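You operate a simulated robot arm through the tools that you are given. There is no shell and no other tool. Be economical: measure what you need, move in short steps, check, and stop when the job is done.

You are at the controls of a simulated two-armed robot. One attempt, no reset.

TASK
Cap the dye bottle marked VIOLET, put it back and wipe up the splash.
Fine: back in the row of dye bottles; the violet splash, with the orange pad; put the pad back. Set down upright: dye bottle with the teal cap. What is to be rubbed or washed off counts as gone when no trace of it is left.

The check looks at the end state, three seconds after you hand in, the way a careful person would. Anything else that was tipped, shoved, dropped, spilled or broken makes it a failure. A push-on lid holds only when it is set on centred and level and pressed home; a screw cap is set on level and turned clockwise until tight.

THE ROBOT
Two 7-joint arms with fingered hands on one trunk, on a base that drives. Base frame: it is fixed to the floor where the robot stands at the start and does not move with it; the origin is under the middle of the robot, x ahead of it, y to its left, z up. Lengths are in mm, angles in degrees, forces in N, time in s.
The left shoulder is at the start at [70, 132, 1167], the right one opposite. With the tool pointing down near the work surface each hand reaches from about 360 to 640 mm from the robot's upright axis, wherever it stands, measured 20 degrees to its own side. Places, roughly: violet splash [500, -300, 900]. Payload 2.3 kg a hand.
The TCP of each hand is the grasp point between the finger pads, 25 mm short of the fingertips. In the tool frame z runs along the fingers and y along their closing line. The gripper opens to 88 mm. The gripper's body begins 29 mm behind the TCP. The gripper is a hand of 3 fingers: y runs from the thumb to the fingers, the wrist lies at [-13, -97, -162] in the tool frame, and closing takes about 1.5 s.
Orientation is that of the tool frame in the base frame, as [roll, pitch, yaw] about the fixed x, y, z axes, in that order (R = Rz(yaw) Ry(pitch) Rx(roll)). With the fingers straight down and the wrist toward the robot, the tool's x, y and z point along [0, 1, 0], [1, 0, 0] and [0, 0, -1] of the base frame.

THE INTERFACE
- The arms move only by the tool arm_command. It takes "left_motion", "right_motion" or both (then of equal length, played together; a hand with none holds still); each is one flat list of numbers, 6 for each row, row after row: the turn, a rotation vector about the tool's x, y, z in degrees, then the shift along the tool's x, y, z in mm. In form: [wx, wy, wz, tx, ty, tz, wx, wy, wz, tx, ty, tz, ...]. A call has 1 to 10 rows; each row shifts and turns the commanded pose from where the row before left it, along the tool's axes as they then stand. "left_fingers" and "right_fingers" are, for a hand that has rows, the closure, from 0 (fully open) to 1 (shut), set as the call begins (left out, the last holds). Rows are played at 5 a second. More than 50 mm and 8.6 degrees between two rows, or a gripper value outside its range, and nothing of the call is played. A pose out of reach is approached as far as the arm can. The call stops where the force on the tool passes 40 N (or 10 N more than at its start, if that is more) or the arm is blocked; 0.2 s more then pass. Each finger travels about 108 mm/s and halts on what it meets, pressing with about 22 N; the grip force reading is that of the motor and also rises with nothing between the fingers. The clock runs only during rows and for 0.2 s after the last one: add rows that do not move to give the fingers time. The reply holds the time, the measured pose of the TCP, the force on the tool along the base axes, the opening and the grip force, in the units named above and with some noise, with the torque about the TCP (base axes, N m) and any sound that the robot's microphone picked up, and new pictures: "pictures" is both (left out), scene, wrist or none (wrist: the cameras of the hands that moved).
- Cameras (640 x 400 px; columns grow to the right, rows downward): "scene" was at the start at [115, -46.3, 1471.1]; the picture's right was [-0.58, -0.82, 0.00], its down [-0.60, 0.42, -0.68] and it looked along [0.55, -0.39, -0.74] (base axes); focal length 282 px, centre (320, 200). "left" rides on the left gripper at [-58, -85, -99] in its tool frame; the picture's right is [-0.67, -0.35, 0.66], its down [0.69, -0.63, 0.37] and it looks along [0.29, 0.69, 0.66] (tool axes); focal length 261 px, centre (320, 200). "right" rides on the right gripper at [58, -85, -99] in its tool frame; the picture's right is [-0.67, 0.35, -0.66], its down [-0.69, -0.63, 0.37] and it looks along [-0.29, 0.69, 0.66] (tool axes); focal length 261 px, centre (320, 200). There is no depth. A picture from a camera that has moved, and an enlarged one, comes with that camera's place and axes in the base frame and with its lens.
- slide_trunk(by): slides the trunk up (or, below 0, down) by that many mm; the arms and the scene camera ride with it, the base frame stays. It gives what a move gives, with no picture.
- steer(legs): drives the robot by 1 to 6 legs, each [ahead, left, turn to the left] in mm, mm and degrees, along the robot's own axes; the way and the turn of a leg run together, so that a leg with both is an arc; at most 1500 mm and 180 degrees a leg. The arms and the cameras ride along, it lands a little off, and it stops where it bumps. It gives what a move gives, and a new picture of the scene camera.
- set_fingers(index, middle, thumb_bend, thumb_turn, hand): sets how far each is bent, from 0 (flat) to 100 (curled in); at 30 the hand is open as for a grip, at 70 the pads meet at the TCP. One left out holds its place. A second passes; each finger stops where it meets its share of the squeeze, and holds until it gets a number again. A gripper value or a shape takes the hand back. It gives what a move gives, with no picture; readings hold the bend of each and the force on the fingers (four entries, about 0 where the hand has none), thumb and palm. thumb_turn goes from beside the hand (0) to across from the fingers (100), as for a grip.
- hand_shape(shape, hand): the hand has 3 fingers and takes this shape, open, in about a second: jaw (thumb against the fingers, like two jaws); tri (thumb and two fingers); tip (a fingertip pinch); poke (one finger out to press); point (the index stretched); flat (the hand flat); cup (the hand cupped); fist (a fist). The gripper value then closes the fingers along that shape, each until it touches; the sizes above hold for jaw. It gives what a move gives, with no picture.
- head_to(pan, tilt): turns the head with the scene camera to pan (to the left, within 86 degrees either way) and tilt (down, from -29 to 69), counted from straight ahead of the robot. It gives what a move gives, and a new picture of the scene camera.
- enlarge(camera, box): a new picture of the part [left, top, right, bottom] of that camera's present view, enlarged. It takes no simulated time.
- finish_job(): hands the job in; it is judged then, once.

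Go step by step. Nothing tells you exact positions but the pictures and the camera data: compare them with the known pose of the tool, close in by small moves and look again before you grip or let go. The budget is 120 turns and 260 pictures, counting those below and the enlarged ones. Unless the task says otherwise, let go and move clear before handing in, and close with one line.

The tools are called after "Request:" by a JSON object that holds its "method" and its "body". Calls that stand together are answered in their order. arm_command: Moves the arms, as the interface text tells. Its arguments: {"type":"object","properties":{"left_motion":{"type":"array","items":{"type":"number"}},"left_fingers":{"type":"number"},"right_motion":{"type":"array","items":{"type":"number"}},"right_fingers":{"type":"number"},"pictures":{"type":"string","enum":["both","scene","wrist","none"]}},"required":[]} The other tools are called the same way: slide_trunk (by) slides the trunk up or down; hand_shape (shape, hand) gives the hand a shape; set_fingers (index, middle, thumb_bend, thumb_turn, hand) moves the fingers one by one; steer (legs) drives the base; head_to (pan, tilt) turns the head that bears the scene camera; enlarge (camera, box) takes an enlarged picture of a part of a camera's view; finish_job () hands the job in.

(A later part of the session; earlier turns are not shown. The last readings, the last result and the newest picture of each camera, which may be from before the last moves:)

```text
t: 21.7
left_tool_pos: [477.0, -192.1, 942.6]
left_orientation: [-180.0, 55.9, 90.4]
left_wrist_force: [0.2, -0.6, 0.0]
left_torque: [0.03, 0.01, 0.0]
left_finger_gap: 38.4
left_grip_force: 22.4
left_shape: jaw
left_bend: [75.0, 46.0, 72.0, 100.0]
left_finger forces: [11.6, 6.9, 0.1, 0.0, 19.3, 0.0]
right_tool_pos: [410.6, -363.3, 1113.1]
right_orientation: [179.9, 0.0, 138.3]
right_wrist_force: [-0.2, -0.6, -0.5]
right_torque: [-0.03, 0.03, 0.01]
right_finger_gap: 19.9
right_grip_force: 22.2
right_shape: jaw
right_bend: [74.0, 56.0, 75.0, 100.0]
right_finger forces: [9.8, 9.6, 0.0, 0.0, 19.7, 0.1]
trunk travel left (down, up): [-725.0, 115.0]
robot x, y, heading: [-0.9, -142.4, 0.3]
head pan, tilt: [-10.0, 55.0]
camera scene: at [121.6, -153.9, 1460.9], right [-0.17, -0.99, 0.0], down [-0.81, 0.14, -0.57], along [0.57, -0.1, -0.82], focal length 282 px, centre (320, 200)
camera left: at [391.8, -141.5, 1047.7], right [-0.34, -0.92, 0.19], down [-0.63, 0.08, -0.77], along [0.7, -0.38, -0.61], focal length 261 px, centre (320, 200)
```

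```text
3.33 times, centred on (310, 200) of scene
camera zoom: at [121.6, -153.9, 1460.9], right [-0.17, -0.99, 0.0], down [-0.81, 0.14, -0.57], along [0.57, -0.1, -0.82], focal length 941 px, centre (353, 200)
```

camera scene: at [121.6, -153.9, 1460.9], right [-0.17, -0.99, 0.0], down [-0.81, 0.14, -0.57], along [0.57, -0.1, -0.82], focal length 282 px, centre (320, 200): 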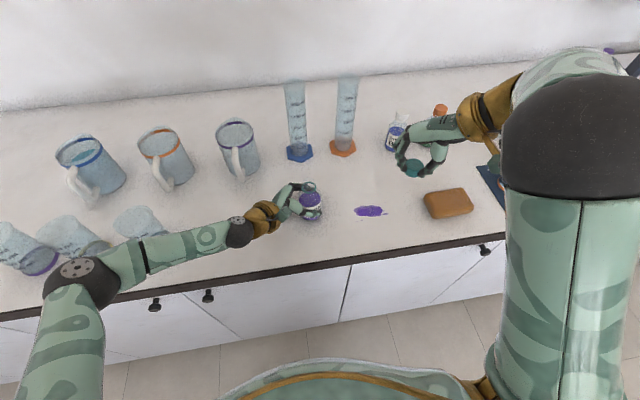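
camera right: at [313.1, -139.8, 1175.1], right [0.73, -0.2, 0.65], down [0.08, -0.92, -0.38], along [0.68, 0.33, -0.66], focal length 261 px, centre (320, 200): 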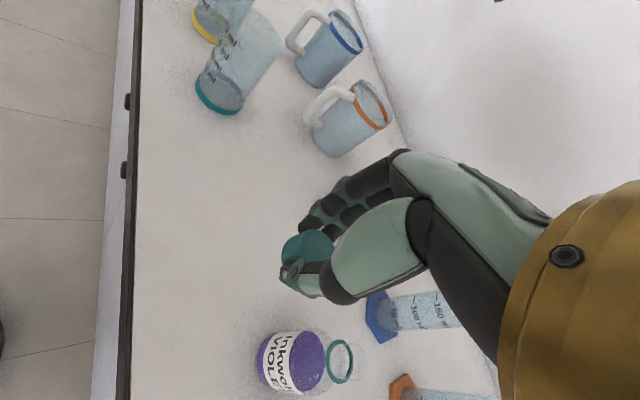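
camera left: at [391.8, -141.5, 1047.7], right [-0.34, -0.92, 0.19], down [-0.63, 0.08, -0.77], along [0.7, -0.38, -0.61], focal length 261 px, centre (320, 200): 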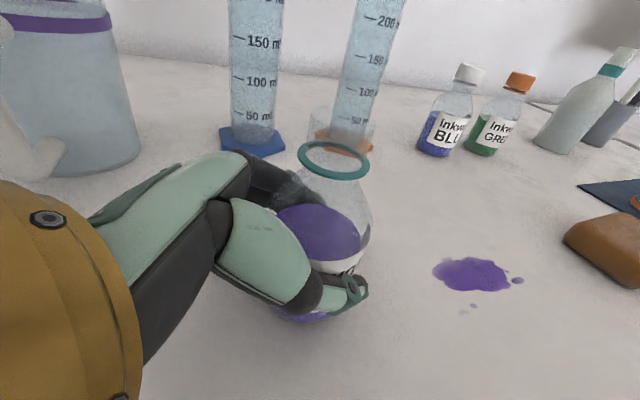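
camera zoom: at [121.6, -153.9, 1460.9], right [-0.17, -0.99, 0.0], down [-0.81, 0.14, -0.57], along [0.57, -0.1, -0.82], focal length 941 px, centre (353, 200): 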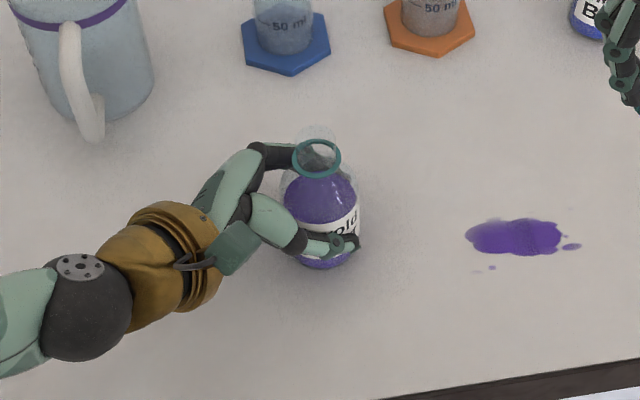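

Bottle is held and upright. Now measure the cap precisely in the right hand's own camera.

Request:
{"method": "enlarge", "body": {"camera": "right", "box": [260, 200, 380, 320]}}

Request:
{"method": "enlarge", "body": {"camera": "scene", "box": [360, 100, 480, 200]}}

```text
3.33 times, centred on (320, 260) of right
camera zoom: at [310.0, -387.2, 1212.8], right [0.73, -0.18, 0.66], down [0.09, -0.93, -0.37], along [0.67, 0.33, -0.66], focal length 869 px, centre (320, 0)
```

zoom: 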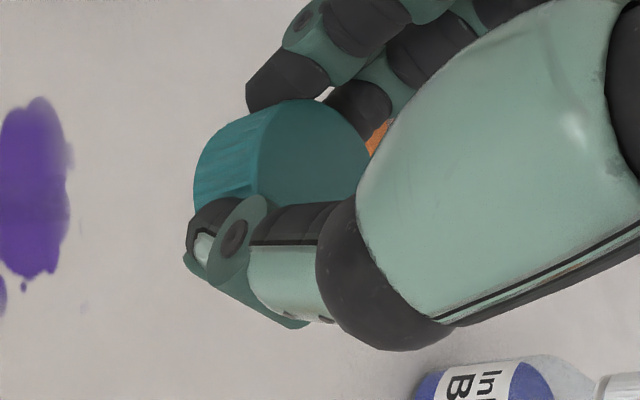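

```text
4.00 times, centred on (420, 150) of scene
camera zoom: at [121.6, -153.9, 1460.9], right [-0.17, -0.99, 0.0], down [-0.81, 0.14, -0.57], along [0.57, -0.1, -0.82], focal length 1130 px, centre (-80, 400)
```

zoom: 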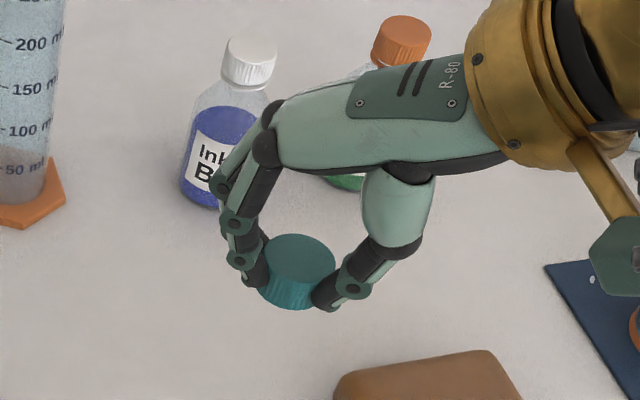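

The cap sits ~6.5 mm off the TCP in tool −x. I'll account for that, move over the bottle with a large yaw (so there is room to turn clockwise), and stay above it.

Request:
{"method": "arm_command", "body": {"right_motion": [0, 0, 0, 18, 42.7, 0, 0, 0, 0, 18, 42.7, 0, 0, 0, 0, 18, 42.7, 0, 0, 0, 0, 17.8, 42.7, 0, 0, 0, -6.75, 0, 0, 0, 0, 0, -6.75, 0, 0, 0, 0, 0, -6.75, 0, 0, 0, 0, 0, -6.75, 0, 0, 0, 0, 0, 0, 0, 0, 30], "pictures": "both"}}

Request:
{"method": "enlarge", "body": {"camera": "scene", "box": [240, 120, 400, 240]}}

Request:
{"method": "enlarge", "body": {"camera": "left", "box": [240, 60, 440, 200]}}

```text
t: 23.7
left_tool_pos: [477.6, -190.4, 944.0]
left_orientation: [-180.0, 56.0, 90.4]
left_wrist_force: [0.1, -0.2, -0.2]
left_torque: [-0.01, -0.02, -0.05]
left_finger_gap: 38.3
left_grip_force: 22.0
left_shape: jaw
left_bend: [75.0, 46.0, 72.0, 100.0]
left_finger forces: [11.5, 7.3, 0.0, 0.1, 19.3, 0.1]
right_tool_pos: [470.0, -187.0, 1081.9]
right_orientation: [179.9, 0.1, 165.3]
right_wrist_force: [-0.5, -0.3, 0.2]
right_torque: [0.0, 0.03, 0.0]
right_finger_gap: 19.7
right_grip_force: 21.4
right_shape: jaw
right_bend: [74.0, 56.0, 75.0, 100.0]
right_finger forces: [10.3, 9.9, 0.0, 0.1, 19.5, 0.1]
trunk travel left (down, up): [-725.0, 115.0]
robot x, y, heading: [0.1, -146.8, 0.4]
head pan, tilt: [-10.0, 55.0]
camera scene: at [121.9, -153.3, 1460.9], right [-0.17, -0.99, 0.0], down [-0.81, 0.14, -0.57], along [0.56, -0.1, -0.82], focal length 282 px, centre (320, 200)
camera right: at [391.8, -253.2, 1182.9], right [0.74, 0.17, 0.66], down [0.5, -0.78, -0.37], along [0.45, 0.6, -0.66], focal length 261 px, centre (320, 200)
```

scene: 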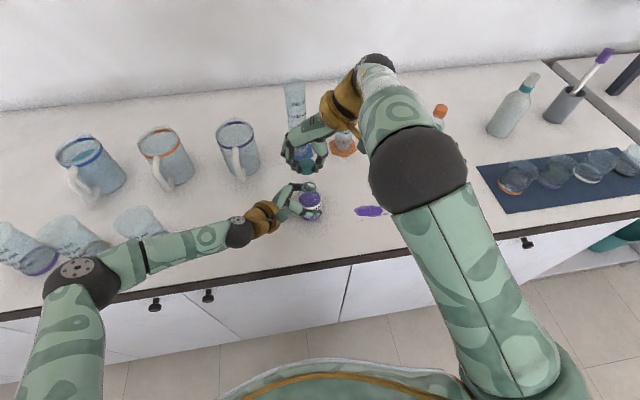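
right: 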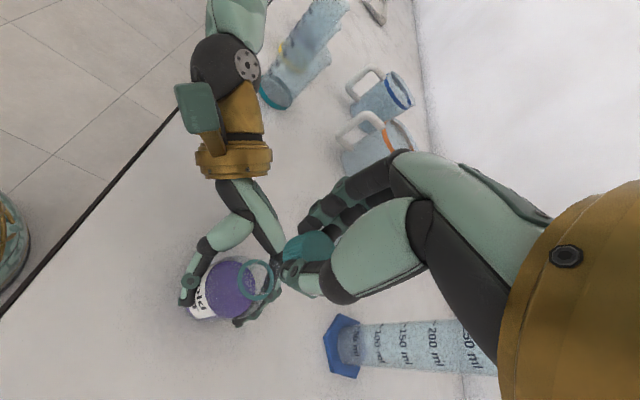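

```text
3.33 times, centred on (320, 180) of scene
camera zoom: at [121.9, -153.3, 1460.9], right [-0.17, -0.99, 0.0], down [-0.81, 0.14, -0.57], along [0.56, -0.1, -0.82], focal length 941 px, centre (320, 267)
```

zoom: 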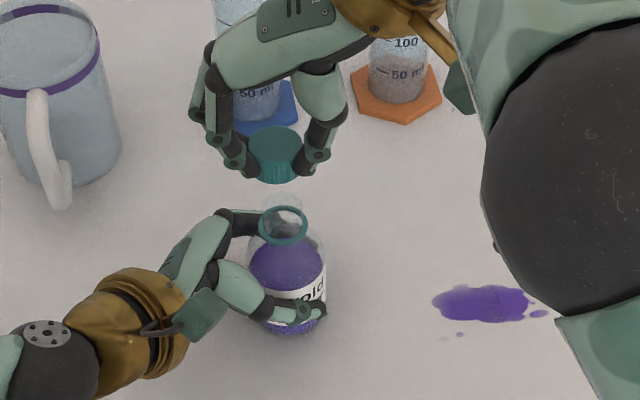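

```text
2.86 times, centred on (340, 130) of left
camera zoom: at [392.1, -141.1, 1047.6], right [-0.34, -0.92, 0.19], down [-0.63, 0.08, -0.77], along [0.7, -0.38, -0.61], focal length 745 px, centre (263, 400)
```

zoom: 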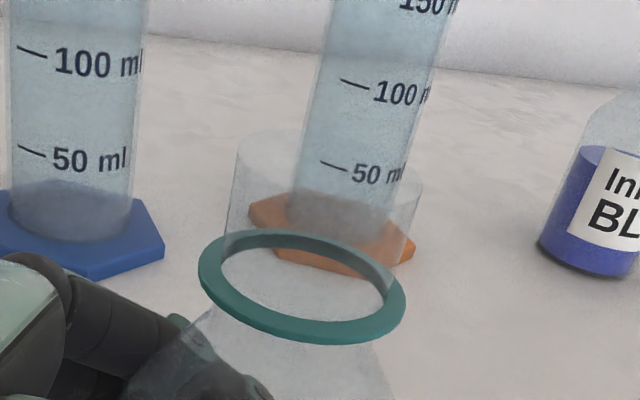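

Cap and neck are nearly aligned. Nudge and lower to just above the rim (≈1013) so that the left camera sees both.

Request:
{"method": "arm_command", "body": {"right_motion": [0, 0, 0, -2.4, -1.4, 14, 0, 0, 0, 0, 0, 14, 0, 0, 0, 0, 0, 0], "pictures": "none"}}

Request:
{"method": "enlarge", "body": {"camera": "left", "box": [220, 20, 460, 200]}}

Request:
{"method": "enlarge", "body": {"camera": "scene", "box": [260, 130, 360, 220]}}

```text
t: 24.5
left_tool_pos: [476.6, -192.0, 942.8]
left_orientation: [179.8, 56.0, 90.2]
left_wrist_force: [-0.3, -0.4, -0.3]
left_torque: [0.0, 0.01, 0.0]
left_finger_gap: 38.7
left_grip_force: 22.4
left_shape: jaw
left_bend: [75.0, 46.0, 72.0, 100.0]
left_finger forces: [11.5, 7.1, 0.0, 0.1, 19.4, 0.0]
right_tool_pos: [470.6, -190.6, 1055.6]
right_orientation: [-180.0, 0.0, 165.4]
right_wrist_force: [-0.6, -0.8, -0.4]
right_torque: [-0.02, 0.01, -0.01]
right_finger_gap: 19.6
right_grip_force: 22.1
right_shape: jaw
right_bend: [74.0, 56.0, 75.0, 100.0]
right_finger forces: [10.2, 9.9, 0.0, 0.0, 19.4, 0.0]
trunk travel left (down, up): [-725.0, 115.0]
robot x, y, heading: [1.1, -138.6, 0.2]
head pan, tilt: [-10.0, 55.0]
```

```text
2.22 times, centred on (340, 110) of left
camera zoom: at [391.9, -141.3, 1047.6], right [-0.34, -0.92, 0.19], down [-0.63, 0.08, -0.77], along [0.7, -0.38, -0.61], focal length 579 px, centre (276, 400)
```

zoom: 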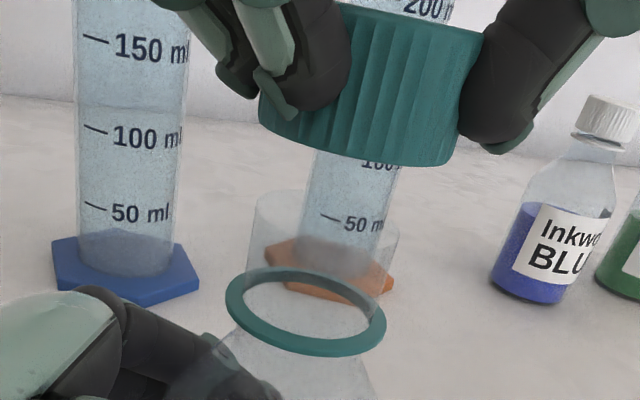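

```text
4.44 times, centred on (310, 175) of scene
camera zoom: at [121.6, -153.7, 1460.9], right [-0.17, -0.99, 0.0], down [-0.81, 0.14, -0.57], along [0.57, -0.1, -0.82], focal length 1255 px, centre (364, 311)
```

zoom: 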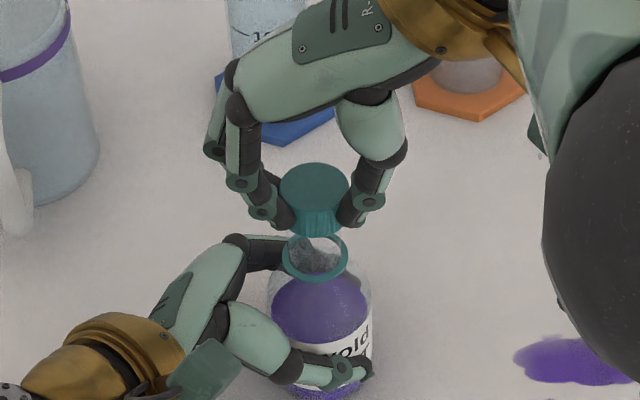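

Alignment is within about 1 mm in both views. Small nudge, then lower toward the rim.

Request:
{"method": "arm_command", "body": {"right_motion": [0, 0, 0, -0.7, 0.6, 4, 0, 0, 0, 0, 0, 4], "pictures": "none"}}

Request:
{"method": "enlarge", "body": {"camera": "left", "box": [220, 20, 460, 200]}}

```text
t: 25.1
left_tool_pos: [477.6, -191.3, 943.4]
left_orientation: [-180.0, 56.0, 90.4]
left_wrist_force: [-0.3, 0.6, -0.9]
left_torque: [0.01, -0.01, 0.01]
left_finger_gap: 38.7
left_grip_force: 21.9
left_shape: jaw
left_bend: [75.0, 46.0, 72.0, 100.0]
left_finger forces: [11.5, 7.1, 0.0, 0.0, 19.3, 0.0]
right_tool_pos: [471.5, -189.7, 1045.7]
right_orientation: [-180.0, 0.0, 165.3]
right_wrist_force: [0.6, -0.6, 0.0]
right_torque: [0.03, -0.01, 0.04]
right_finger_gap: 19.7
right_grip_force: 21.8
right_shape: jaw
right_bend: [74.0, 56.0, 75.0, 100.0]
right_finger forces: [10.2, 10.0, 0.0, 0.0, 19.4, 0.1]
trunk travel left (down, up): [-725.0, 115.0]
robot x, y, heading: [1.6, -138.7, 0.3]
head pan, tilt: [-10.0, 55.0]
```

```text
2.22 times, centred on (340, 110) of left
camera zoom: at [391.9, -141.3, 1047.6], right [-0.34, -0.92, 0.19], down [-0.63, 0.08, -0.77], along [0.7, -0.38, -0.61], focal length 579 px, centre (276, 400)
```

zoom: 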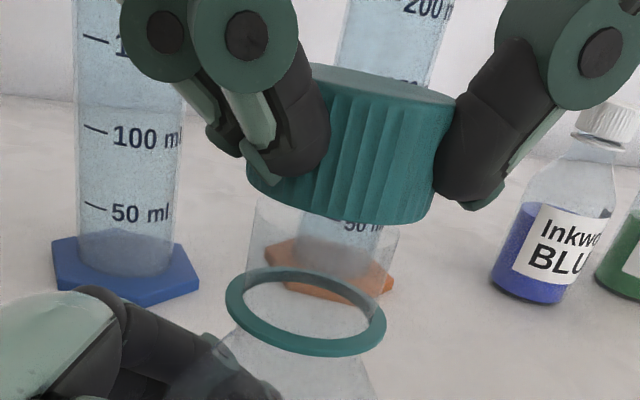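

Request:
{"method": "arm_command", "body": {"right_motion": [0, 0, 0, 0, 0.6, 2, 0, 0, 0, 0, 0, 2, 0, 0, 0, 0, 0, 2], "pictures": "none"}}

Request:
{"method": "enlarge", "body": {"camera": "left", "box": [220, 20, 460, 200]}}

```text
t: 25.9
left_tool_pos: [476.4, -192.1, 943.1]
left_orientation: [179.9, 56.0, 90.4]
left_wrist_force: [1.3, -0.9, -0.8]
left_torque: [0.06, 0.02, -0.01]
left_finger_gap: 38.5
left_grip_force: 22.4
left_shape: jaw
left_bend: [75.0, 46.0, 72.0, 100.0]
left_finger forces: [11.9, 7.4, 0.0, 0.0, 19.1, 0.0]
right_tool_pos: [471.4, -189.4, 1041.9]
right_orientation: [179.9, 0.0, 165.3]
right_wrist_force: [-1.0, 0.3, 7.1]
right_torque: [-0.01, 0.03, -0.02]
right_finger_gap: 20.1
right_grip_force: 22.6
right_shape: jaw
right_bend: [74.0, 56.0, 75.0, 100.0]
right_finger forces: [11.1, 10.1, 0.0, 0.0, 21.1, 0.1]
trunk travel left (down, up): [-725.0, 115.0]
robot x, y, heading: [1.5, -143.7, 0.1]
head pan, tilt: [-10.0, 55.0]
```

```text
2.22 times, centred on (340, 110) of left
camera zoom: at [391.2, -141.6, 1047.8], right [-0.34, -0.92, 0.19], down [-0.63, 0.08, -0.77], along [0.7, -0.38, -0.61], focal length 579 px, centre (276, 400)
```

zoom: 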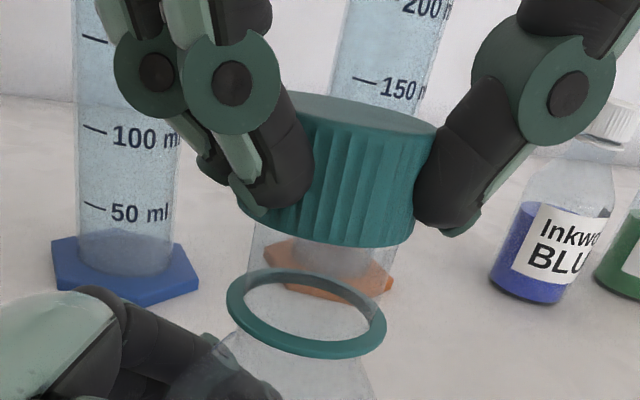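

Light contact on the rim (7 N), cap centred. Begin turning clockwise about the cap's axis, with a gentle press.

Request:
{"method": "arm_command", "body": {"right_motion": [0, 0, 8, -0.34, 0.89, 0.2, 0, 0, 8, -0.34, 0.89, 0.2, 0, 0, 8, -0.34, 0.89, 0.2, 0, 0, 8, -0.34, 0.89, 0.2], "pictures": "none"}}

Request:
{"method": "enlarge", "body": {"camera": "left", "box": [220, 20, 460, 200]}}

```text
t: 26.9
left_tool_pos: [474.2, -190.2, 944.8]
left_orientation: [179.6, 56.1, 90.1]
left_wrist_force: [5.7, -6.1, -8.0]
left_torque: [0.13, 0.22, -0.18]
left_finger_gap: 38.4
left_grip_force: 22.0
left_shape: jaw
left_bend: [74.0, 46.0, 73.0, 100.0]
left_finger forces: [18.3, 8.3, 0.0, 0.0, 17.3, 0.1]
right_tool_pos: [473.0, -190.5, 1039.0]
right_orientation: [179.9, -0.6, 132.6]
right_wrist_force: [-5.9, 6.4, 21.4]
right_torque: [0.34, 0.04, 0.22]
right_finger_gap: 21.4
right_grip_force: 22.5
right_shape: jaw
right_bend: [74.0, 54.0, 75.0, 100.0]
right_finger forces: [19.9, 12.0, 0.0, 0.0, 23.3, 0.1]
trunk travel left (down, up): [-725.0, 115.0]
robot x, y, heading: [0.1, -143.6, 0.2]
head pan, tilt: [-10.0, 55.0]
```

```text
2.22 times, centred on (340, 110) of left
camera zoom: at [389.1, -141.0, 1048.7], right [-0.34, -0.92, 0.19], down [-0.63, 0.08, -0.77], along [0.7, -0.38, -0.6], focal length 579 px, centre (276, 400)
```

zoom: 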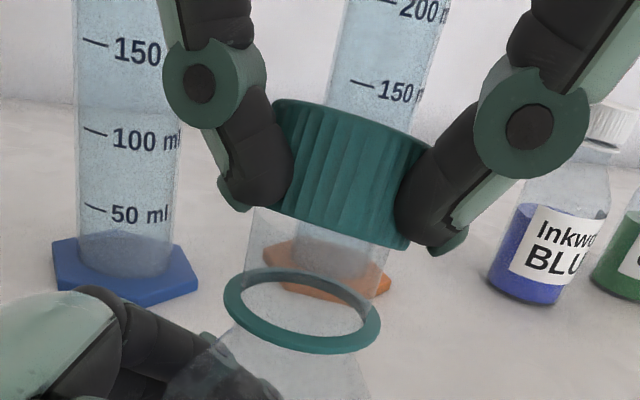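

The cap tilted under the load. Back off upward and see how it sits in the grip.

Request:
{"method": "arm_command", "body": {"right_motion": [0, 0, 0, 0, 0, -3, 0, 0, 0, 0, 0, -5, 0, 0, 0, 0, 0, -6, 0, 0, 0, 0, 0, 0], "pictures": "none"}}

Request:
{"method": "enlarge", "body": {"camera": "left", "box": [220, 20, 460, 200]}}

Request:
{"method": "enlarge", "body": {"camera": "right", "box": [220, 160, 420, 320]}}

Request:
{"method": "enlarge", "body": {"camera": "scene", "box": [260, 130, 360, 220]}}

```text
t: 27.9
left_tool_pos: [478.5, -192.0, 944.2]
left_orientation: [-179.8, 56.1, 90.6]
left_wrist_force: [-0.1, -0.9, 1.3]
left_torque: [0.04, -0.02, -0.02]
left_finger_gap: 38.5
left_grip_force: 21.7
left_shape: jaw
left_bend: [75.0, 46.0, 72.0, 100.0]
left_finger forces: [12.8, 7.9, 0.0, 0.2, 19.7, 0.0]
right_tool_pos: [476.5, -191.3, 1052.3]
right_orientation: [179.9, -1.0, 132.5]
right_wrist_force: [0.6, 0.8, 0.8]
right_torque: [-0.01, 0.0, -0.02]
right_finger_gap: 20.9
right_grip_force: 22.2
right_shape: jaw
right_bend: [74.0, 54.0, 75.0, 100.0]
right_finger forces: [10.7, 10.0, 0.0, 0.1, 18.6, 0.1]
trunk travel left (down, up): [-725.0, 115.0]
robot x, y, heading: [-0.5, -141.8, 0.2]
head pan, tilt: [-10.0, 55.0]
```

```text
2.22 times, centred on (340, 110) of left
camera zoom: at [391.9, -141.4, 1047.7], right [-0.34, -0.92, 0.19], down [-0.63, 0.08, -0.77], along [0.7, -0.38, -0.61], focal length 579 px, centre (276, 400)
```

zoom: 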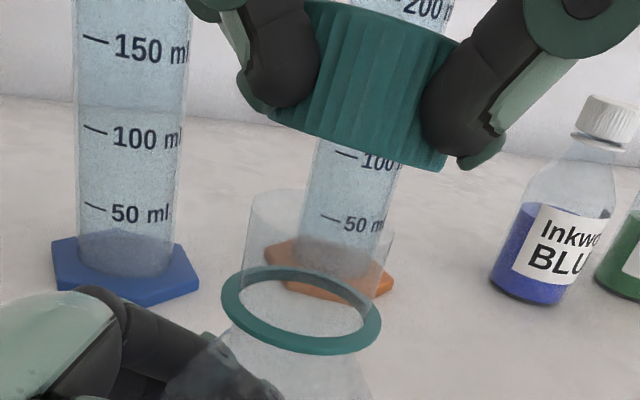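

```text
2.50 times, centred on (320, 240) of right
camera zoom: at [375.3, -206.4, 1153.7], right [0.71, -0.27, 0.65], down [0.0, -0.93, -0.38], along [0.7, 0.27, -0.66], focal length 652 px, centre (320, 100)
```

zoom: 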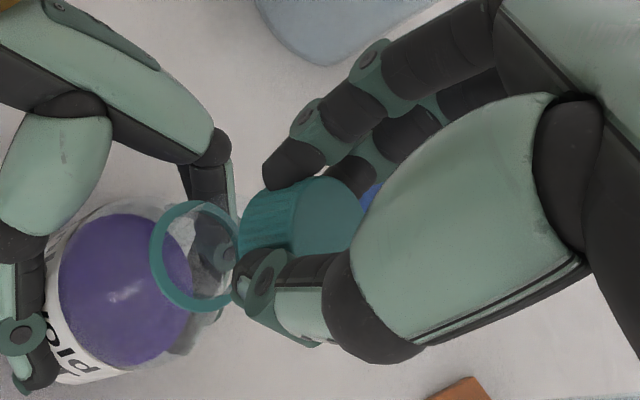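

```text
4.44 times, centred on (310, 175) of scene
camera zoom: at [121.6, -153.7, 1460.9], right [-0.17, -0.99, 0.0], down [-0.81, 0.14, -0.57], along [0.57, -0.1, -0.82], focal length 1255 px, centre (364, 311)
```

zoom: 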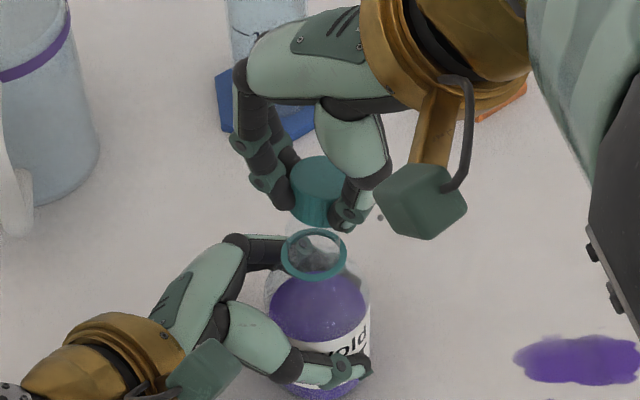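

The cap rotated in the off-centre grip. I'll set it down on a clear spot of the bench (~[390,-265]) and regrip it centred.

Request:
{"method": "arm_command", "body": {"right_motion": [0, 0, 0, 0, 0, -20, 0, 0, 0, 1.3, -38, 0, 0, 0, 0, 1.3, -38, 0, 0, 0, 0, 1.3, -38, 0, 0, 0, 0, 0, 0, 44, 0, 0, 0, 0, 0, 44, 0, 0, 0, 0, 0, 40], "pictures": "both"}}

Request:
{"method": "enlarge", "body": {"camera": "right", "box": [220, 160, 420, 320]}}

```text
t: 29.5
left_tool_pos: [476.6, -191.4, 942.2]
left_orientation: [179.9, 56.1, 90.4]
left_wrist_force: [0.1, 0.6, 0.8]
left_torque: [0.02, -0.01, 0.01]
left_finger_gap: 38.4
left_grip_force: 21.8
left_shape: jaw
left_bend: [75.0, 46.0, 72.0, 100.0]
left_finger forces: [12.6, 7.6, 0.0, 0.0, 20.0, 0.1]
right_tool_pos: [385.2, -258.6, 945.9]
right_orientation: [179.9, 0.0, 133.3]
right_wrist_force: [-0.8, 0.2, -0.2]
right_torque: [-0.01, 0.03, -0.02]
right_finger_gap: 20.3
right_grip_force: 22.2
right_shape: jaw
right_bend: [74.0, 54.0, 75.0, 100.0]
right_finger forces: [10.0, 9.9, 0.1, 0.1, 18.6, 0.0]
trunk travel left (down, up): [-725.0, 115.0]
robot x, y, heading: [-0.7, -142.8, 0.4]
head pan, tilt: [-10.0, 55.0]
camera scene: at [122.1, -154.2, 1460.9], right [-0.17, -0.99, 0.0], down [-0.81, 0.14, -0.57], along [0.56, -0.1, -0.82], focal length 282 px, centre (320, 200)
camera right: at [284.3, -273.7, 1046.7], right [0.71, -0.25, 0.66], down [0.01, -0.93, -0.37], along [0.7, 0.27, -0.66], focal length 261 px, centre (320, 200)
```

scene: 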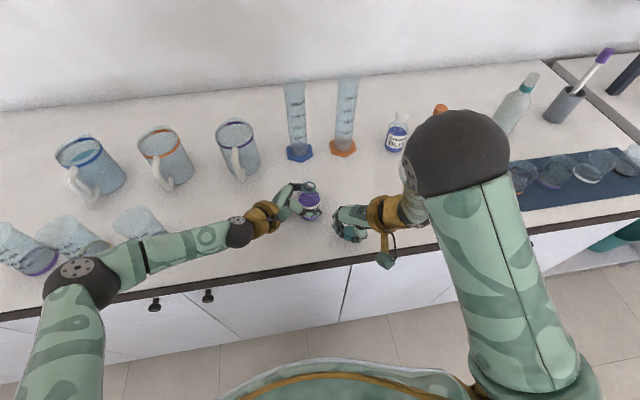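
right: 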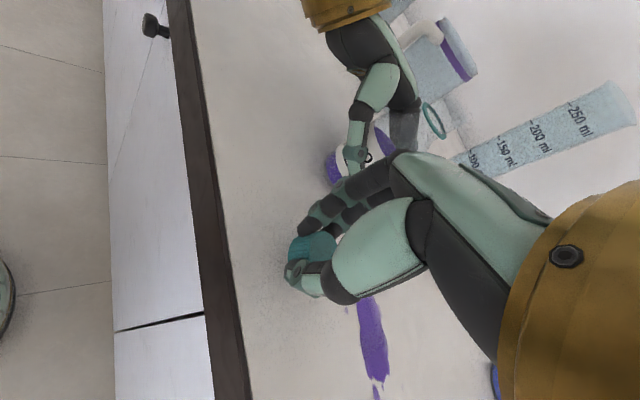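

```text
2.50 times, centred on (320, 240) of right
camera zoom: at [284.3, -273.7, 1046.7], right [0.71, -0.25, 0.66], down [0.01, -0.93, -0.37], along [0.7, 0.27, -0.66], focal length 652 px, centre (320, 100)
```

zoom: 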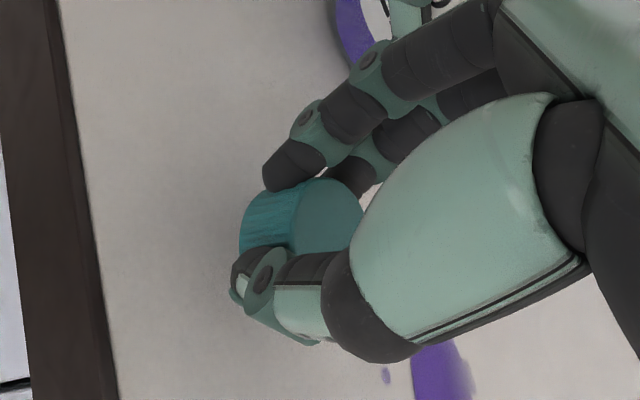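

Request:
{"method": "arm_command", "body": {"right_motion": [0, 0, 0, 0, 0, 5, 0, 0, 0, 0, 0, 5], "pictures": "none"}}

Request:
{"method": "arm_command", "body": {"right_motion": [0, 0, 0, 0, 0, 2, 0, 0, 0, 0, 0, 2], "pictures": "none"}}

```text
t: 30.1
left_tool_pos: [475.7, -191.2, 943.9]
left_orientation: [179.8, 55.9, 90.3]
left_wrist_force: [0.1, -0.2, 0.1]
left_torque: [-0.02, -0.01, 0.01]
left_finger_gap: 38.3
left_grip_force: 22.0
left_shape: jaw
left_bend: [75.0, 46.0, 72.0, 100.0]
left_finger forces: [12.7, 7.6, 0.0, 0.0, 19.9, 0.1]
right_tool_pos: [388.5, -259.9, 935.6]
right_orientation: [-180.0, 0.0, 133.3]
right_wrist_force: [-0.1, -0.5, -0.8]
right_torque: [-0.01, 0.01, 0.03]
right_finger_gap: 20.5
right_grip_force: 21.6
right_shape: jaw
right_bend: [74.0, 54.0, 75.0, 100.0]
right_finger forces: [9.9, 9.7, 0.0, 0.0, 18.6, 0.0]
trunk travel left (down, up): [-725.0, 115.0]
robot x, y, heading: [-0.7, -140.5, 0.2]
head pan, tilt: [-10.0, 55.0]
```

```text
t: 30.7
left_tool_pos: [476.6, -191.7, 944.0]
left_orientation: [179.9, 56.0, 90.2]
left_wrist_force: [-0.1, 0.0, -0.1]
left_torque: [0.03, -0.02, -0.01]
left_finger_gap: 38.5
left_grip_force: 21.9
left_shape: jaw
left_bend: [75.0, 46.0, 72.0, 100.0]
left_finger forces: [12.5, 7.7, 0.1, 0.0, 19.7, 0.0]
right_tool_pos: [388.8, -262.5, 930.3]
right_orientation: [179.9, 0.1, 133.3]
right_wrist_force: [-1.2, 1.1, 0.2]
right_torque: [0.06, -0.01, -0.01]
right_finger_gap: 20.6
right_grip_force: 22.2
right_shape: jaw
right_bend: [74.0, 54.0, 75.0, 100.0]
right_finger forces: [10.0, 9.9, 0.0, 0.0, 18.7, 0.0]
trunk travel left (down, up): [-725.0, 115.0]
robot x, y, heading: [0.7, -138.7, 0.2]
head pan, tilt: [-10.0, 55.0]
```

Request:
{"method": "arm_command", "body": {"right_motion": [0, 0, 0, 0, 0, 2], "pictures": "none"}}

Request:
{"method": "arm_command", "body": {"right_motion": [0, 0, 0, 0, 0, 0, 0, 0, 0, 0, 0, 0, 0, 0, 0, 0, 0, 0, 0, 0, 0, 0, 0, 0, 0, 0, 0, 0, 0, 0], "right_fingers": 0, "pictures": "wrist"}}

Request:
{"method": "enlarge", "body": {"camera": "right", "box": [220, 160, 420, 320]}}

```text
t: 31.1
left_tool_pos: [476.2, -190.8, 944.7]
left_orientation: [179.9, 56.0, 90.3]
left_wrist_force: [0.2, -0.2, 0.2]
left_torque: [0.04, -0.03, -0.02]
left_finger_gap: 38.4
left_grip_force: 21.7
left_shape: jaw
left_bend: [75.0, 46.0, 73.0, 100.0]
left_finger forces: [12.5, 7.9, 0.1, 0.1, 19.7, 0.0]
right_tool_pos: [389.4, -261.1, 928.8]
right_orientation: [180.0, 0.1, 133.4]
right_wrist_force: [-1.3, 0.8, 2.2]
right_torque: [0.0, 0.0, 0.0]
right_finger_gap: 20.5
right_grip_force: 22.3
right_shape: jaw
right_bend: [74.0, 54.0, 76.0, 100.0]
right_finger forces: [11.0, 10.2, 0.0, 0.0, 19.2, 0.0]
trunk travel left (down, up): [-725.0, 115.0]
robot x, y, heading: [1.1, -140.9, 0.5]
head pan, tilt: [-10.0, 55.0]
```

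```text
t: 32.3
left_tool_pos: [477.1, -192.2, 943.2]
left_orientation: [-180.0, 56.0, 90.4]
left_wrist_force: [-0.1, 0.3, 1.2]
left_torque: [0.0, -0.01, 0.04]
left_finger_gap: 38.2
left_grip_force: 22.4
left_shape: jaw
left_bend: [75.0, 46.0, 72.0, 100.0]
left_finger forces: [12.5, 7.5, 0.0, 0.1, 19.9, 0.0]
right_tool_pos: [389.6, -262.5, 928.5]
right_orientation: [179.9, 0.0, 133.4]
right_wrist_force: [-0.4, -0.6, -0.7]
right_torque: [-0.02, -0.02, -0.02]
right_finger_gap: 87.7
right_grip_force: 0.0
right_shape: jaw
right_bend: [30.0, 30.0, 30.0, 98.0]
right_finger forces: [0.0, 0.0, 0.0, 0.2, 0.0, 0.0]
trunk travel left (down, up): [-725.0, 115.0]
robot x, y, heading: [0.7, -142.3, 0.1]
head pan, tilt: [-10.0, 55.0]
camera right: at [287.7, -276.7, 1029.7], right [0.71, -0.25, 0.66], down [0.01, -0.93, -0.37], along [0.7, 0.27, -0.66], focal length 261 px, centre (320, 200)
```

right: 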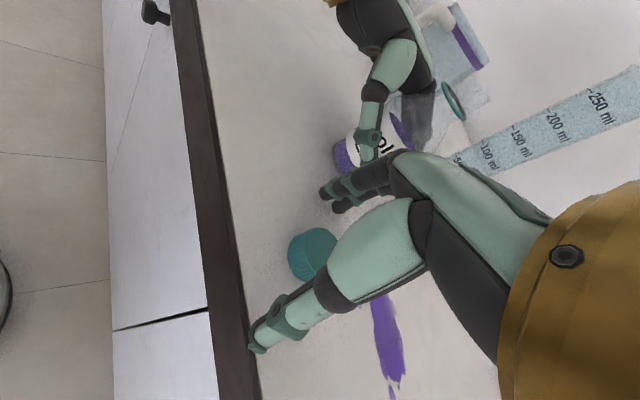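

```text
2.50 times, centred on (320, 240) of right
camera zoom: at [287.7, -276.7, 1029.7], right [0.71, -0.25, 0.66], down [0.01, -0.93, -0.37], along [0.7, 0.27, -0.66], focal length 652 px, centre (320, 100)
```

zoom: 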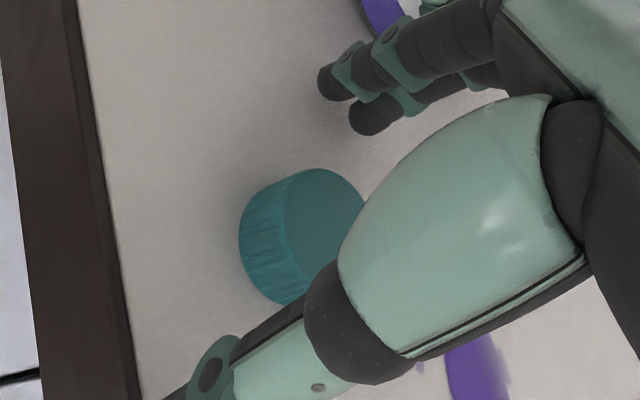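

The cap is flat on the bench but measured about (−8,+4) mm off the TCP in the tool frame. Shift the hand there and recheck before closing.

Request:
{"method": "arm_command", "body": {"right_motion": [0, 0, 0, -8, 3.5, 0, 0, 0, 0, 0, 0, 0], "pictures": "none"}}

Request:
{"method": "enlarge", "body": {"camera": "right", "box": [220, 160, 420, 320]}}

```text
t: 32.9
left_tool_pos: [476.3, -191.1, 944.1]
left_orientation: [-180.0, 56.1, 90.4]
left_wrist_force: [0.4, -0.1, 0.4]
left_torque: [0.04, 0.02, 0.0]
left_finger_gap: 38.3
left_grip_force: 22.0
left_shape: jaw
left_bend: [75.0, 46.0, 73.0, 100.0]
left_finger forces: [12.6, 7.7, 0.0, 0.0, 19.7, 0.0]
right_tool_pos: [397.5, -263.8, 929.8]
right_orientation: [180.0, 0.0, 133.3]
right_wrist_force: [-0.2, -0.6, -0.2]
right_torque: [0.03, -0.01, -0.01]
right_finger_gap: 87.8
right_grip_force: 0.1
right_shape: jaw
right_bend: [30.0, 30.0, 30.0, 98.0]
right_finger forces: [0.1, 0.0, 0.1, 0.0, 0.1, 0.0]
trunk travel left (down, up): [-725.0, 115.0]
robot x, y, heading: [2.0, -142.5, 0.4]
head pan, tilt: [-10.0, 55.0]
```

```text
2.50 times, centred on (320, 240) of right
camera zoom: at [296.4, -279.3, 1030.1], right [0.71, -0.25, 0.66], down [0.01, -0.93, -0.37], along [0.7, 0.27, -0.66], focal length 652 px, centre (320, 100)
```

zoom: 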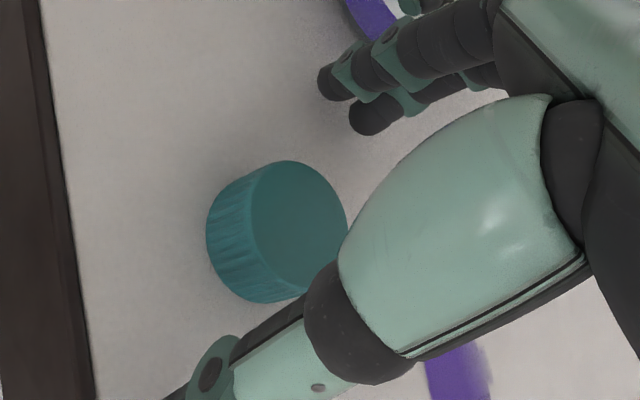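

Now centred in x; small −3 mm in y and close.

Request:
{"method": "arm_command", "body": {"right_motion": [0, 0, 0, 0.4, -3.5, 0, 0, 0, 0, 0, 0, 0], "pictures": "none"}}

Request:
{"method": "arm_command", "body": {"right_motion": [0, 0, 0, 0, 0, 0, 0, 0, 0, 0, 0, 0, 0, 0, 0, 0, 0, 0, 0, 0, 0, 0, 0, 0, 0, 0, 0, 0, 0, 0, 0, 0, 0, 0, 0, 0, 0, 0, 0, 0, 0, 0], "right_fingers": 0.9, "pictures": "none"}}

Request:
{"method": "enlarge", "body": {"camera": "right", "box": [220, 160, 420, 320]}}

```text
t: 33.5
left_tool_pos: [477.8, -191.4, 943.4]
left_orientation: [179.9, 55.9, 90.3]
left_wrist_force: [-0.5, -0.5, 0.0]
left_torque: [0.02, -0.01, 0.02]
left_finger_gap: 38.6
left_grip_force: 22.2
left_shape: jaw
left_bend: [75.0, 46.0, 73.0, 100.0]
left_finger forces: [12.6, 7.6, 0.1, 0.1, 19.7, 0.0]
right_tool_pos: [395.9, -265.5, 929.5]
right_orientation: [-179.9, 0.0, 133.4]
right_wrist_force: [0.5, 0.7, 0.8]
right_torque: [0.0, -0.02, 0.0]
right_finger_gap: 87.7
right_grip_force: 0.0
right_shape: jaw
right_bend: [30.0, 30.0, 30.0, 98.0]
right_finger forces: [0.0, 0.1, 0.0, 0.1, 0.1, 0.0]
trunk travel left (down, up): [-725.0, 115.0]
robot x, y, heading: [0.1, -137.3, 0.5]
head pan, tilt: [-10.0, 55.0]
```

```text
t: 35.1
left_tool_pos: [476.8, -192.1, 943.3]
left_orientation: [179.8, 56.0, 90.2]
left_wrist_force: [-0.3, -0.1, 0.1]
left_torque: [0.02, -0.03, -0.03]
left_finger_gap: 38.5
left_grip_force: 21.6
left_shape: jaw
left_bend: [75.0, 46.0, 73.0, 100.0]
left_finger forces: [12.5, 7.7, 0.1, 0.0, 19.7, 0.0]
right_tool_pos: [395.2, -267.0, 930.4]
right_orientation: [180.0, 0.0, 133.2]
right_wrist_force: [0.3, -0.1, -0.2]
right_torque: [-0.01, 0.01, -0.01]
right_finger_gap: 22.7
right_grip_force: 22.4
right_shape: jaw
right_bend: [74.0, 55.0, 75.0, 100.0]
right_finger forces: [10.6, 7.6, 0.0, 0.0, 18.8, 0.0]
trunk travel left (down, up): [-725.0, 115.0]
robot x, y, heading: [0.3, -142.4, 0.4]
head pan, tilt: [-10.0, 55.0]
```

```text
2.50 times, centred on (320, 240) of right
camera zoom: at [293.5, -281.5, 1031.0], right [0.71, -0.25, 0.66], down [0.01, -0.93, -0.37], along [0.7, 0.27, -0.66], focal length 652 px, centre (320, 100)
```

zoom: 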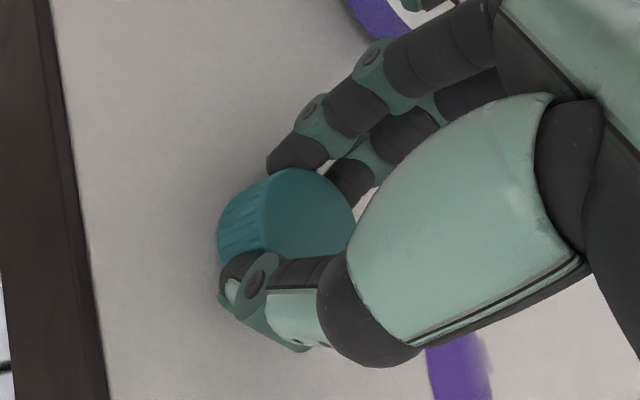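

Grip is better centred. Lift, return over the bottle with yaw ~165.

Request:
{"method": "arm_command", "body": {"right_motion": [0, 0, 0, 0, 0, -47, 0, 0, 0, 0, 0, -47, 0, 0, 0, 0, 0, -47, 0, 0, 0, 0.2, 36.7, 0, 0, 0, 0, 0.2, 36.7, 0, 0, 0, 0, 0.2, 36.7, 0, 0, 0, -8, 0, 0, 0, 0, 0, -8, 0, 0, 0, 0, 0, -8, 0, 0, 0, 0, 0, -8, 0, 0, 0], "pictures": "none"}}

Request:
{"method": "arm_command", "body": {"right_motion": [0, 0, 0, 0, 0, 10, 0, 0, 0, 0, 0, 8], "pictures": "none"}}

Request:
{"method": "enlarge", "body": {"camera": "left", "box": [220, 20, 460, 200]}}

Request:
{"method": "enlarge", "body": {"camera": "scene", "box": [260, 130, 360, 220]}}

```text
t: 37.3
left_tool_pos: [477.0, -191.4, 944.3]
left_orientation: [-179.8, 56.0, 90.6]
left_wrist_force: [0.0, -0.8, 1.2]
left_torque: [0.0, 0.0, -0.03]
left_finger_gap: 38.2
left_grip_force: 21.7
left_shape: jaw
left_bend: [75.0, 46.0, 73.0, 100.0]
left_finger forces: [12.3, 7.3, 0.0, 0.0, 19.6, 0.0]
right_tool_pos: [475.4, -192.0, 1071.5]
right_orientation: [-179.9, 0.0, 165.5]
right_wrist_force: [-1.0, -1.0, -0.1]
right_torque: [0.01, -0.02, -0.01]
right_finger_gap: 22.2
right_grip_force: 21.3
right_shape: jaw
right_bend: [74.0, 55.0, 75.0, 100.0]
right_finger forces: [10.7, 8.1, 0.1, 0.0, 18.3, 0.0]
trunk travel left (down, up): [-725.0, 115.0]
robot x, y, heading: [1.1, -142.1, 0.6]
head pan, tilt: [-10.0, 55.0]
```

```text
t: 37.9
left_tool_pos: [476.8, -191.0, 942.3]
left_orientation: [179.9, 56.0, 90.4]
left_wrist_force: [-0.5, 0.2, 0.4]
left_torque: [0.02, -0.03, -0.02]
left_finger_gap: 38.5
left_grip_force: 21.8
left_shape: jaw
left_bend: [75.0, 46.0, 73.0, 100.0]
left_finger forces: [12.3, 7.5, 0.0, 0.1, 19.4, 0.0]
right_tool_pos: [473.7, -192.4, 1052.8]
right_orientation: [180.0, 0.0, 165.3]
right_wrist_force: [-0.5, -0.1, -0.1]
right_torque: [0.01, 0.01, -0.01]
right_finger_gap: 22.1
right_grip_force: 22.2
right_shape: jaw
right_bend: [74.0, 55.0, 75.0, 100.0]
right_finger forces: [10.5, 8.2, 0.1, 0.0, 18.3, 0.0]
trunk travel left (down, up): [-725.0, 115.0]
robot x, y, heading: [-0.6, -141.3, 0.4]
head pan, tilt: [-10.0, 55.0]
```

```text
2.22 times, centred on (340, 110) of left
camera zoom: at [391.8, -141.3, 1047.7], right [-0.34, -0.92, 0.19], down [-0.63, 0.08, -0.77], along [0.7, -0.38, -0.61], focal length 579 px, centre (276, 400)
```

zoom: 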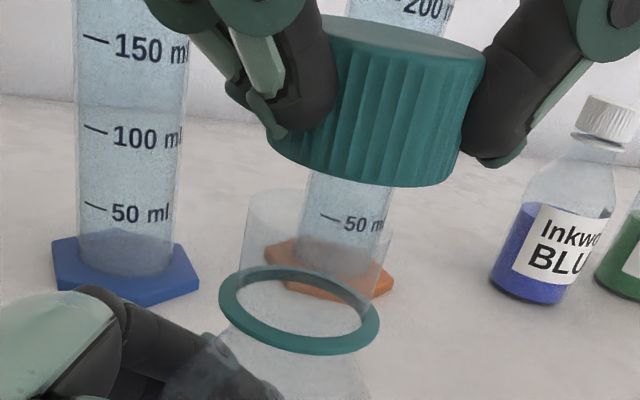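

```text
4.44 times, centred on (310, 175) of scene
camera zoom: at [121.5, -153.6, 1460.9], right [-0.17, -0.99, 0.0], down [-0.81, 0.14, -0.57], along [0.57, -0.1, -0.82], focal length 1255 px, centre (364, 311)
```

zoom: 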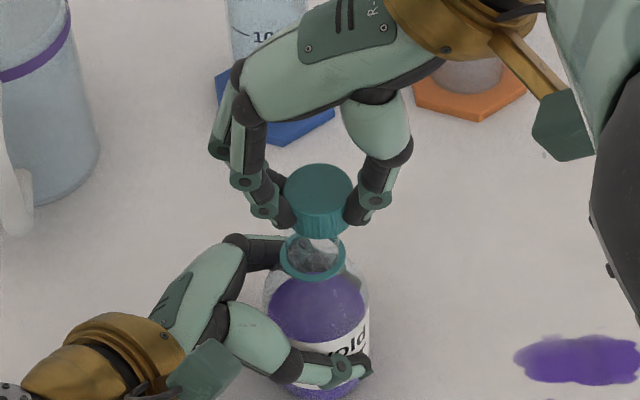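

Cap is level, but ~3.7 mm too far to −y per both cameras. Correct and lower near the rim.

Request:
{"method": "arm_command", "body": {"right_motion": [0, 0, 0, 0.9, 3.6, 0, 0, 0, 0, 0, 0, 5, 0, 0, 0, 0, 0, 0], "pictures": "none"}}

Request:
{"method": "enlarge", "body": {"camera": "left", "box": [220, 20, 460, 200]}}

Request:
{"method": "enlarge", "body": {"camera": "scene", "box": [260, 130, 360, 220]}}

```text
t: 38.7
left_tool_pos: [478.1, -190.5, 943.1]
left_orientation: [179.9, 56.0, 90.3]
left_wrist_force: [0.8, 0.3, -0.3]
left_torque: [0.03, -0.03, 0.01]
left_finger_gap: 38.3
left_grip_force: 21.8
left_shape: jaw
left_bend: [75.0, 46.0, 73.0, 100.0]
left_finger forces: [12.2, 7.5, 0.0, 0.0, 19.4, 0.0]
right_tool_pos: [474.1, -189.5, 1048.6]
right_orientation: [-179.9, 0.0, 165.3]
right_wrist_force: [0.4, -0.6, -0.3]
right_torque: [0.02, -0.02, 0.0]
right_finger_gap: 22.2
right_grip_force: 22.2
right_shape: jaw
right_bend: [74.0, 55.0, 75.0, 100.0]
right_finger forces: [10.6, 8.2, 0.0, 0.1, 18.4, 0.0]
trunk travel left (down, up): [-725.0, 115.0]
robot x, y, heading: [-0.0, -142.4, 0.3]
head pan, tilt: [-10.0, 55.0]
```

```text
2.22 times, centred on (340, 110) of left
camera zoom: at [391.8, -141.3, 1047.7], right [-0.34, -0.92, 0.19], down [-0.63, 0.08, -0.77], along [0.7, -0.38, -0.61], focal length 579 px, centre (276, 400)
```

zoom: 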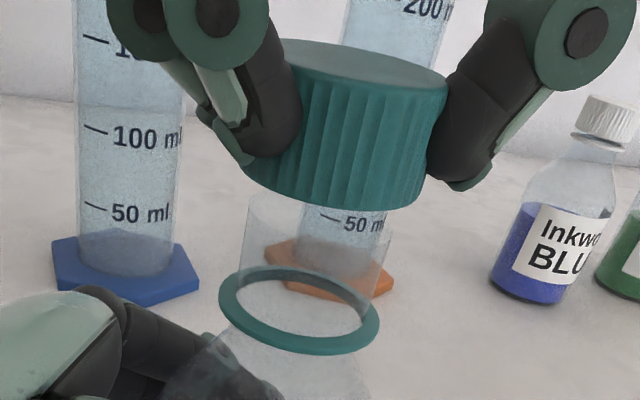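

```text
4.44 times, centred on (310, 175) of scene
camera zoom: at [121.5, -153.6, 1460.9], right [-0.17, -0.99, 0.0], down [-0.81, 0.14, -0.57], along [0.57, -0.1, -0.82], focal length 1255 px, centre (364, 311)
```

zoom: 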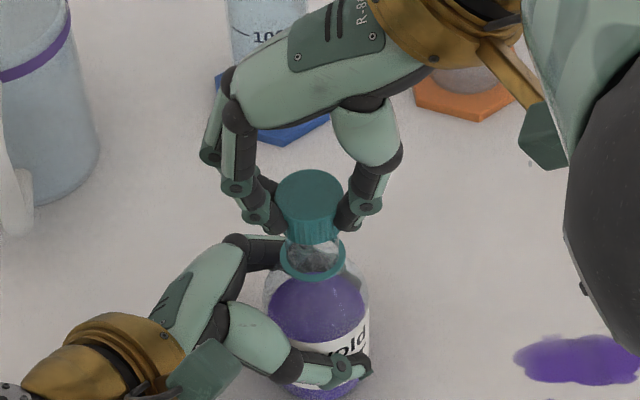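

Aligned. Lower to contact.

Request:
{"method": "arm_command", "body": {"right_motion": [0, 0, 0, 0.7, -0.2, 2.5, 0, 0, 0, 0, 0, 2.5, 0, 0, 0, 0, 0, 0], "pictures": "none"}}

Request:
{"method": "enlarge", "body": {"camera": "left", "box": [220, 20, 460, 200]}}

```text
t: 39.5
left_tool_pos: [477.7, -190.5, 943.6]
left_orientation: [-179.9, 56.0, 90.5]
left_wrist_force: [0.0, 0.0, -0.7]
left_torque: [0.06, -0.02, 0.03]
left_finger_gap: 38.3
left_grip_force: 22.3
left_shape: jaw
left_bend: [75.0, 46.0, 73.0, 100.0]
left_finger forces: [12.3, 7.4, 0.1, 0.0, 19.5, 0.1]
right_tool_pos: [473.3, -188.0, 1043.5]
right_orientation: [180.0, 0.0, 165.3]
right_wrist_force: [0.7, -0.1, -1.5]
right_torque: [-0.01, -0.02, 0.0]
right_finger_gap: 22.2
right_grip_force: 21.6
right_shape: jaw
right_bend: [74.0, 55.0, 75.0, 100.0]
right_finger forces: [10.6, 8.2, 0.0, 0.1, 18.4, 0.1]
trunk travel left (down, up): [-725.0, 115.0]
robot x, y, heading: [-1.3, -139.1, 0.3]
head pan, tilt: [-10.0, 55.0]
```

```text
2.22 times, centred on (340, 110) of left
camera zoom: at [391.8, -141.3, 1047.7], right [-0.34, -0.92, 0.19], down [-0.63, 0.08, -0.77], along [0.7, -0.38, -0.61], focal length 579 px, centre (276, 400)
```

zoom: 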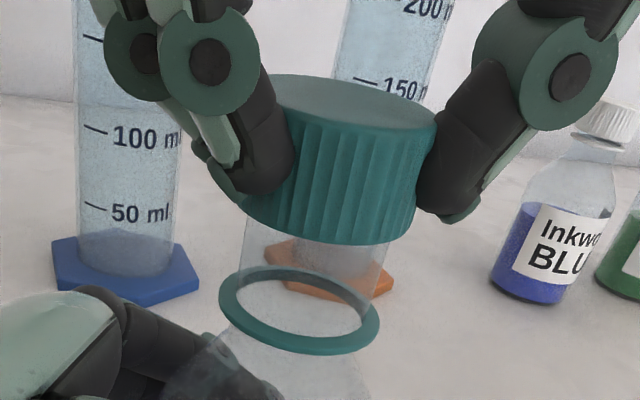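

Request:
{"method": "arm_command", "body": {"right_motion": [0, 0, 0, 0, 0, 1, 0, 0, 0, 0, 0, 1, 0, 0, 0, 0, 0, 0], "pictures": "none"}}

```text
t: 40.3
left_tool_pos: [475.6, -191.6, 942.6]
left_orientation: [-180.0, 56.0, 90.5]
left_wrist_force: [1.5, -0.3, -0.8]
left_torque: [0.05, -0.05, 0.03]
left_finger_gap: 38.5
left_grip_force: 22.5
left_shape: jaw
left_bend: [75.0, 46.0, 73.0, 100.0]
left_finger forces: [12.5, 7.7, 0.0, 0.0, 19.2, 0.1]
right_tool_pos: [473.4, -187.0, 1041.7]
right_orientation: [180.0, 0.1, 165.2]
right_wrist_force: [0.6, -0.3, 5.9]
right_torque: [-0.02, 0.03, -0.02]
right_finger_gap: 22.7
right_grip_force: 22.5
right_shape: jaw
right_bend: [74.0, 55.0, 75.0, 100.0]
right_finger forces: [11.2, 8.2, 0.0, 0.0, 19.9, 0.0]
trunk travel left (down, up): [-725.0, 115.0]
robot x, y, heading: [-1.2, -142.2, 0.3]
head pan, tilt: [-10.0, 55.0]
```

Request:
{"method": "arm_command", "body": {"right_motion": [0, 0, 8, -0.45, 0.46, 0, 0, 0, 8, -0.45, 0.46, 0, 0, 0, 0, 0, 0, 0], "pictures": "none"}}

Request:
{"method": "enlarge", "body": {"camera": "left", "box": [220, 20, 460, 200]}}

```text
t: 41.1
left_tool_pos: [476.6, -192.2, 944.3]
left_orientation: [180.0, 56.0, 90.3]
left_wrist_force: [2.1, -0.6, -0.8]
left_torque: [0.06, 0.06, -0.11]
left_finger_gap: 38.4
left_grip_force: 21.7
left_shape: jaw
left_bend: [75.0, 46.0, 73.0, 100.0]
left_finger forces: [14.2, 7.6, 0.0, 0.0, 18.0, 0.0]
right_tool_pos: [474.6, -187.2, 1040.2]
right_orientation: [180.0, -0.1, 149.3]
right_wrist_force: [-2.9, 0.1, 6.4]
right_torque: [0.01, 0.07, 0.05]
right_finger_gap: 22.3
right_grip_force: 22.8
right_shape: jaw
right_bend: [74.0, 55.0, 75.0, 100.0]
right_finger forces: [11.9, 9.0, 0.0, 0.0, 20.9, 0.1]
trunk travel left (down, up): [-725.0, 115.0]
robot x, y, heading: [-2.0, -143.0, 0.5]
head pan, tilt: [-10.0, 55.0]
```

```text
2.22 times, centred on (340, 110) of left
camera zoom: at [391.0, -141.3, 1048.0], right [-0.34, -0.92, 0.19], down [-0.63, 0.08, -0.77], along [0.7, -0.38, -0.61], focal length 579 px, centre (276, 400)
```

zoom: 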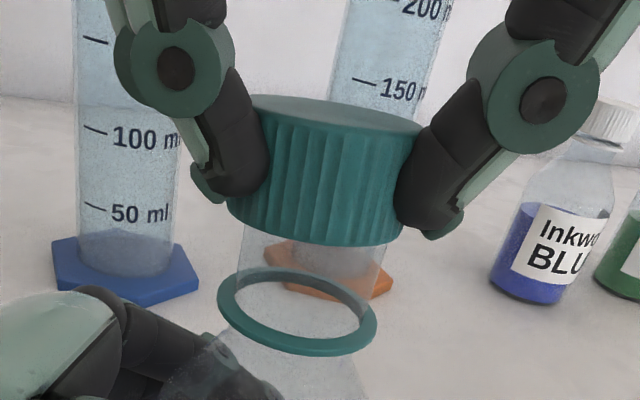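

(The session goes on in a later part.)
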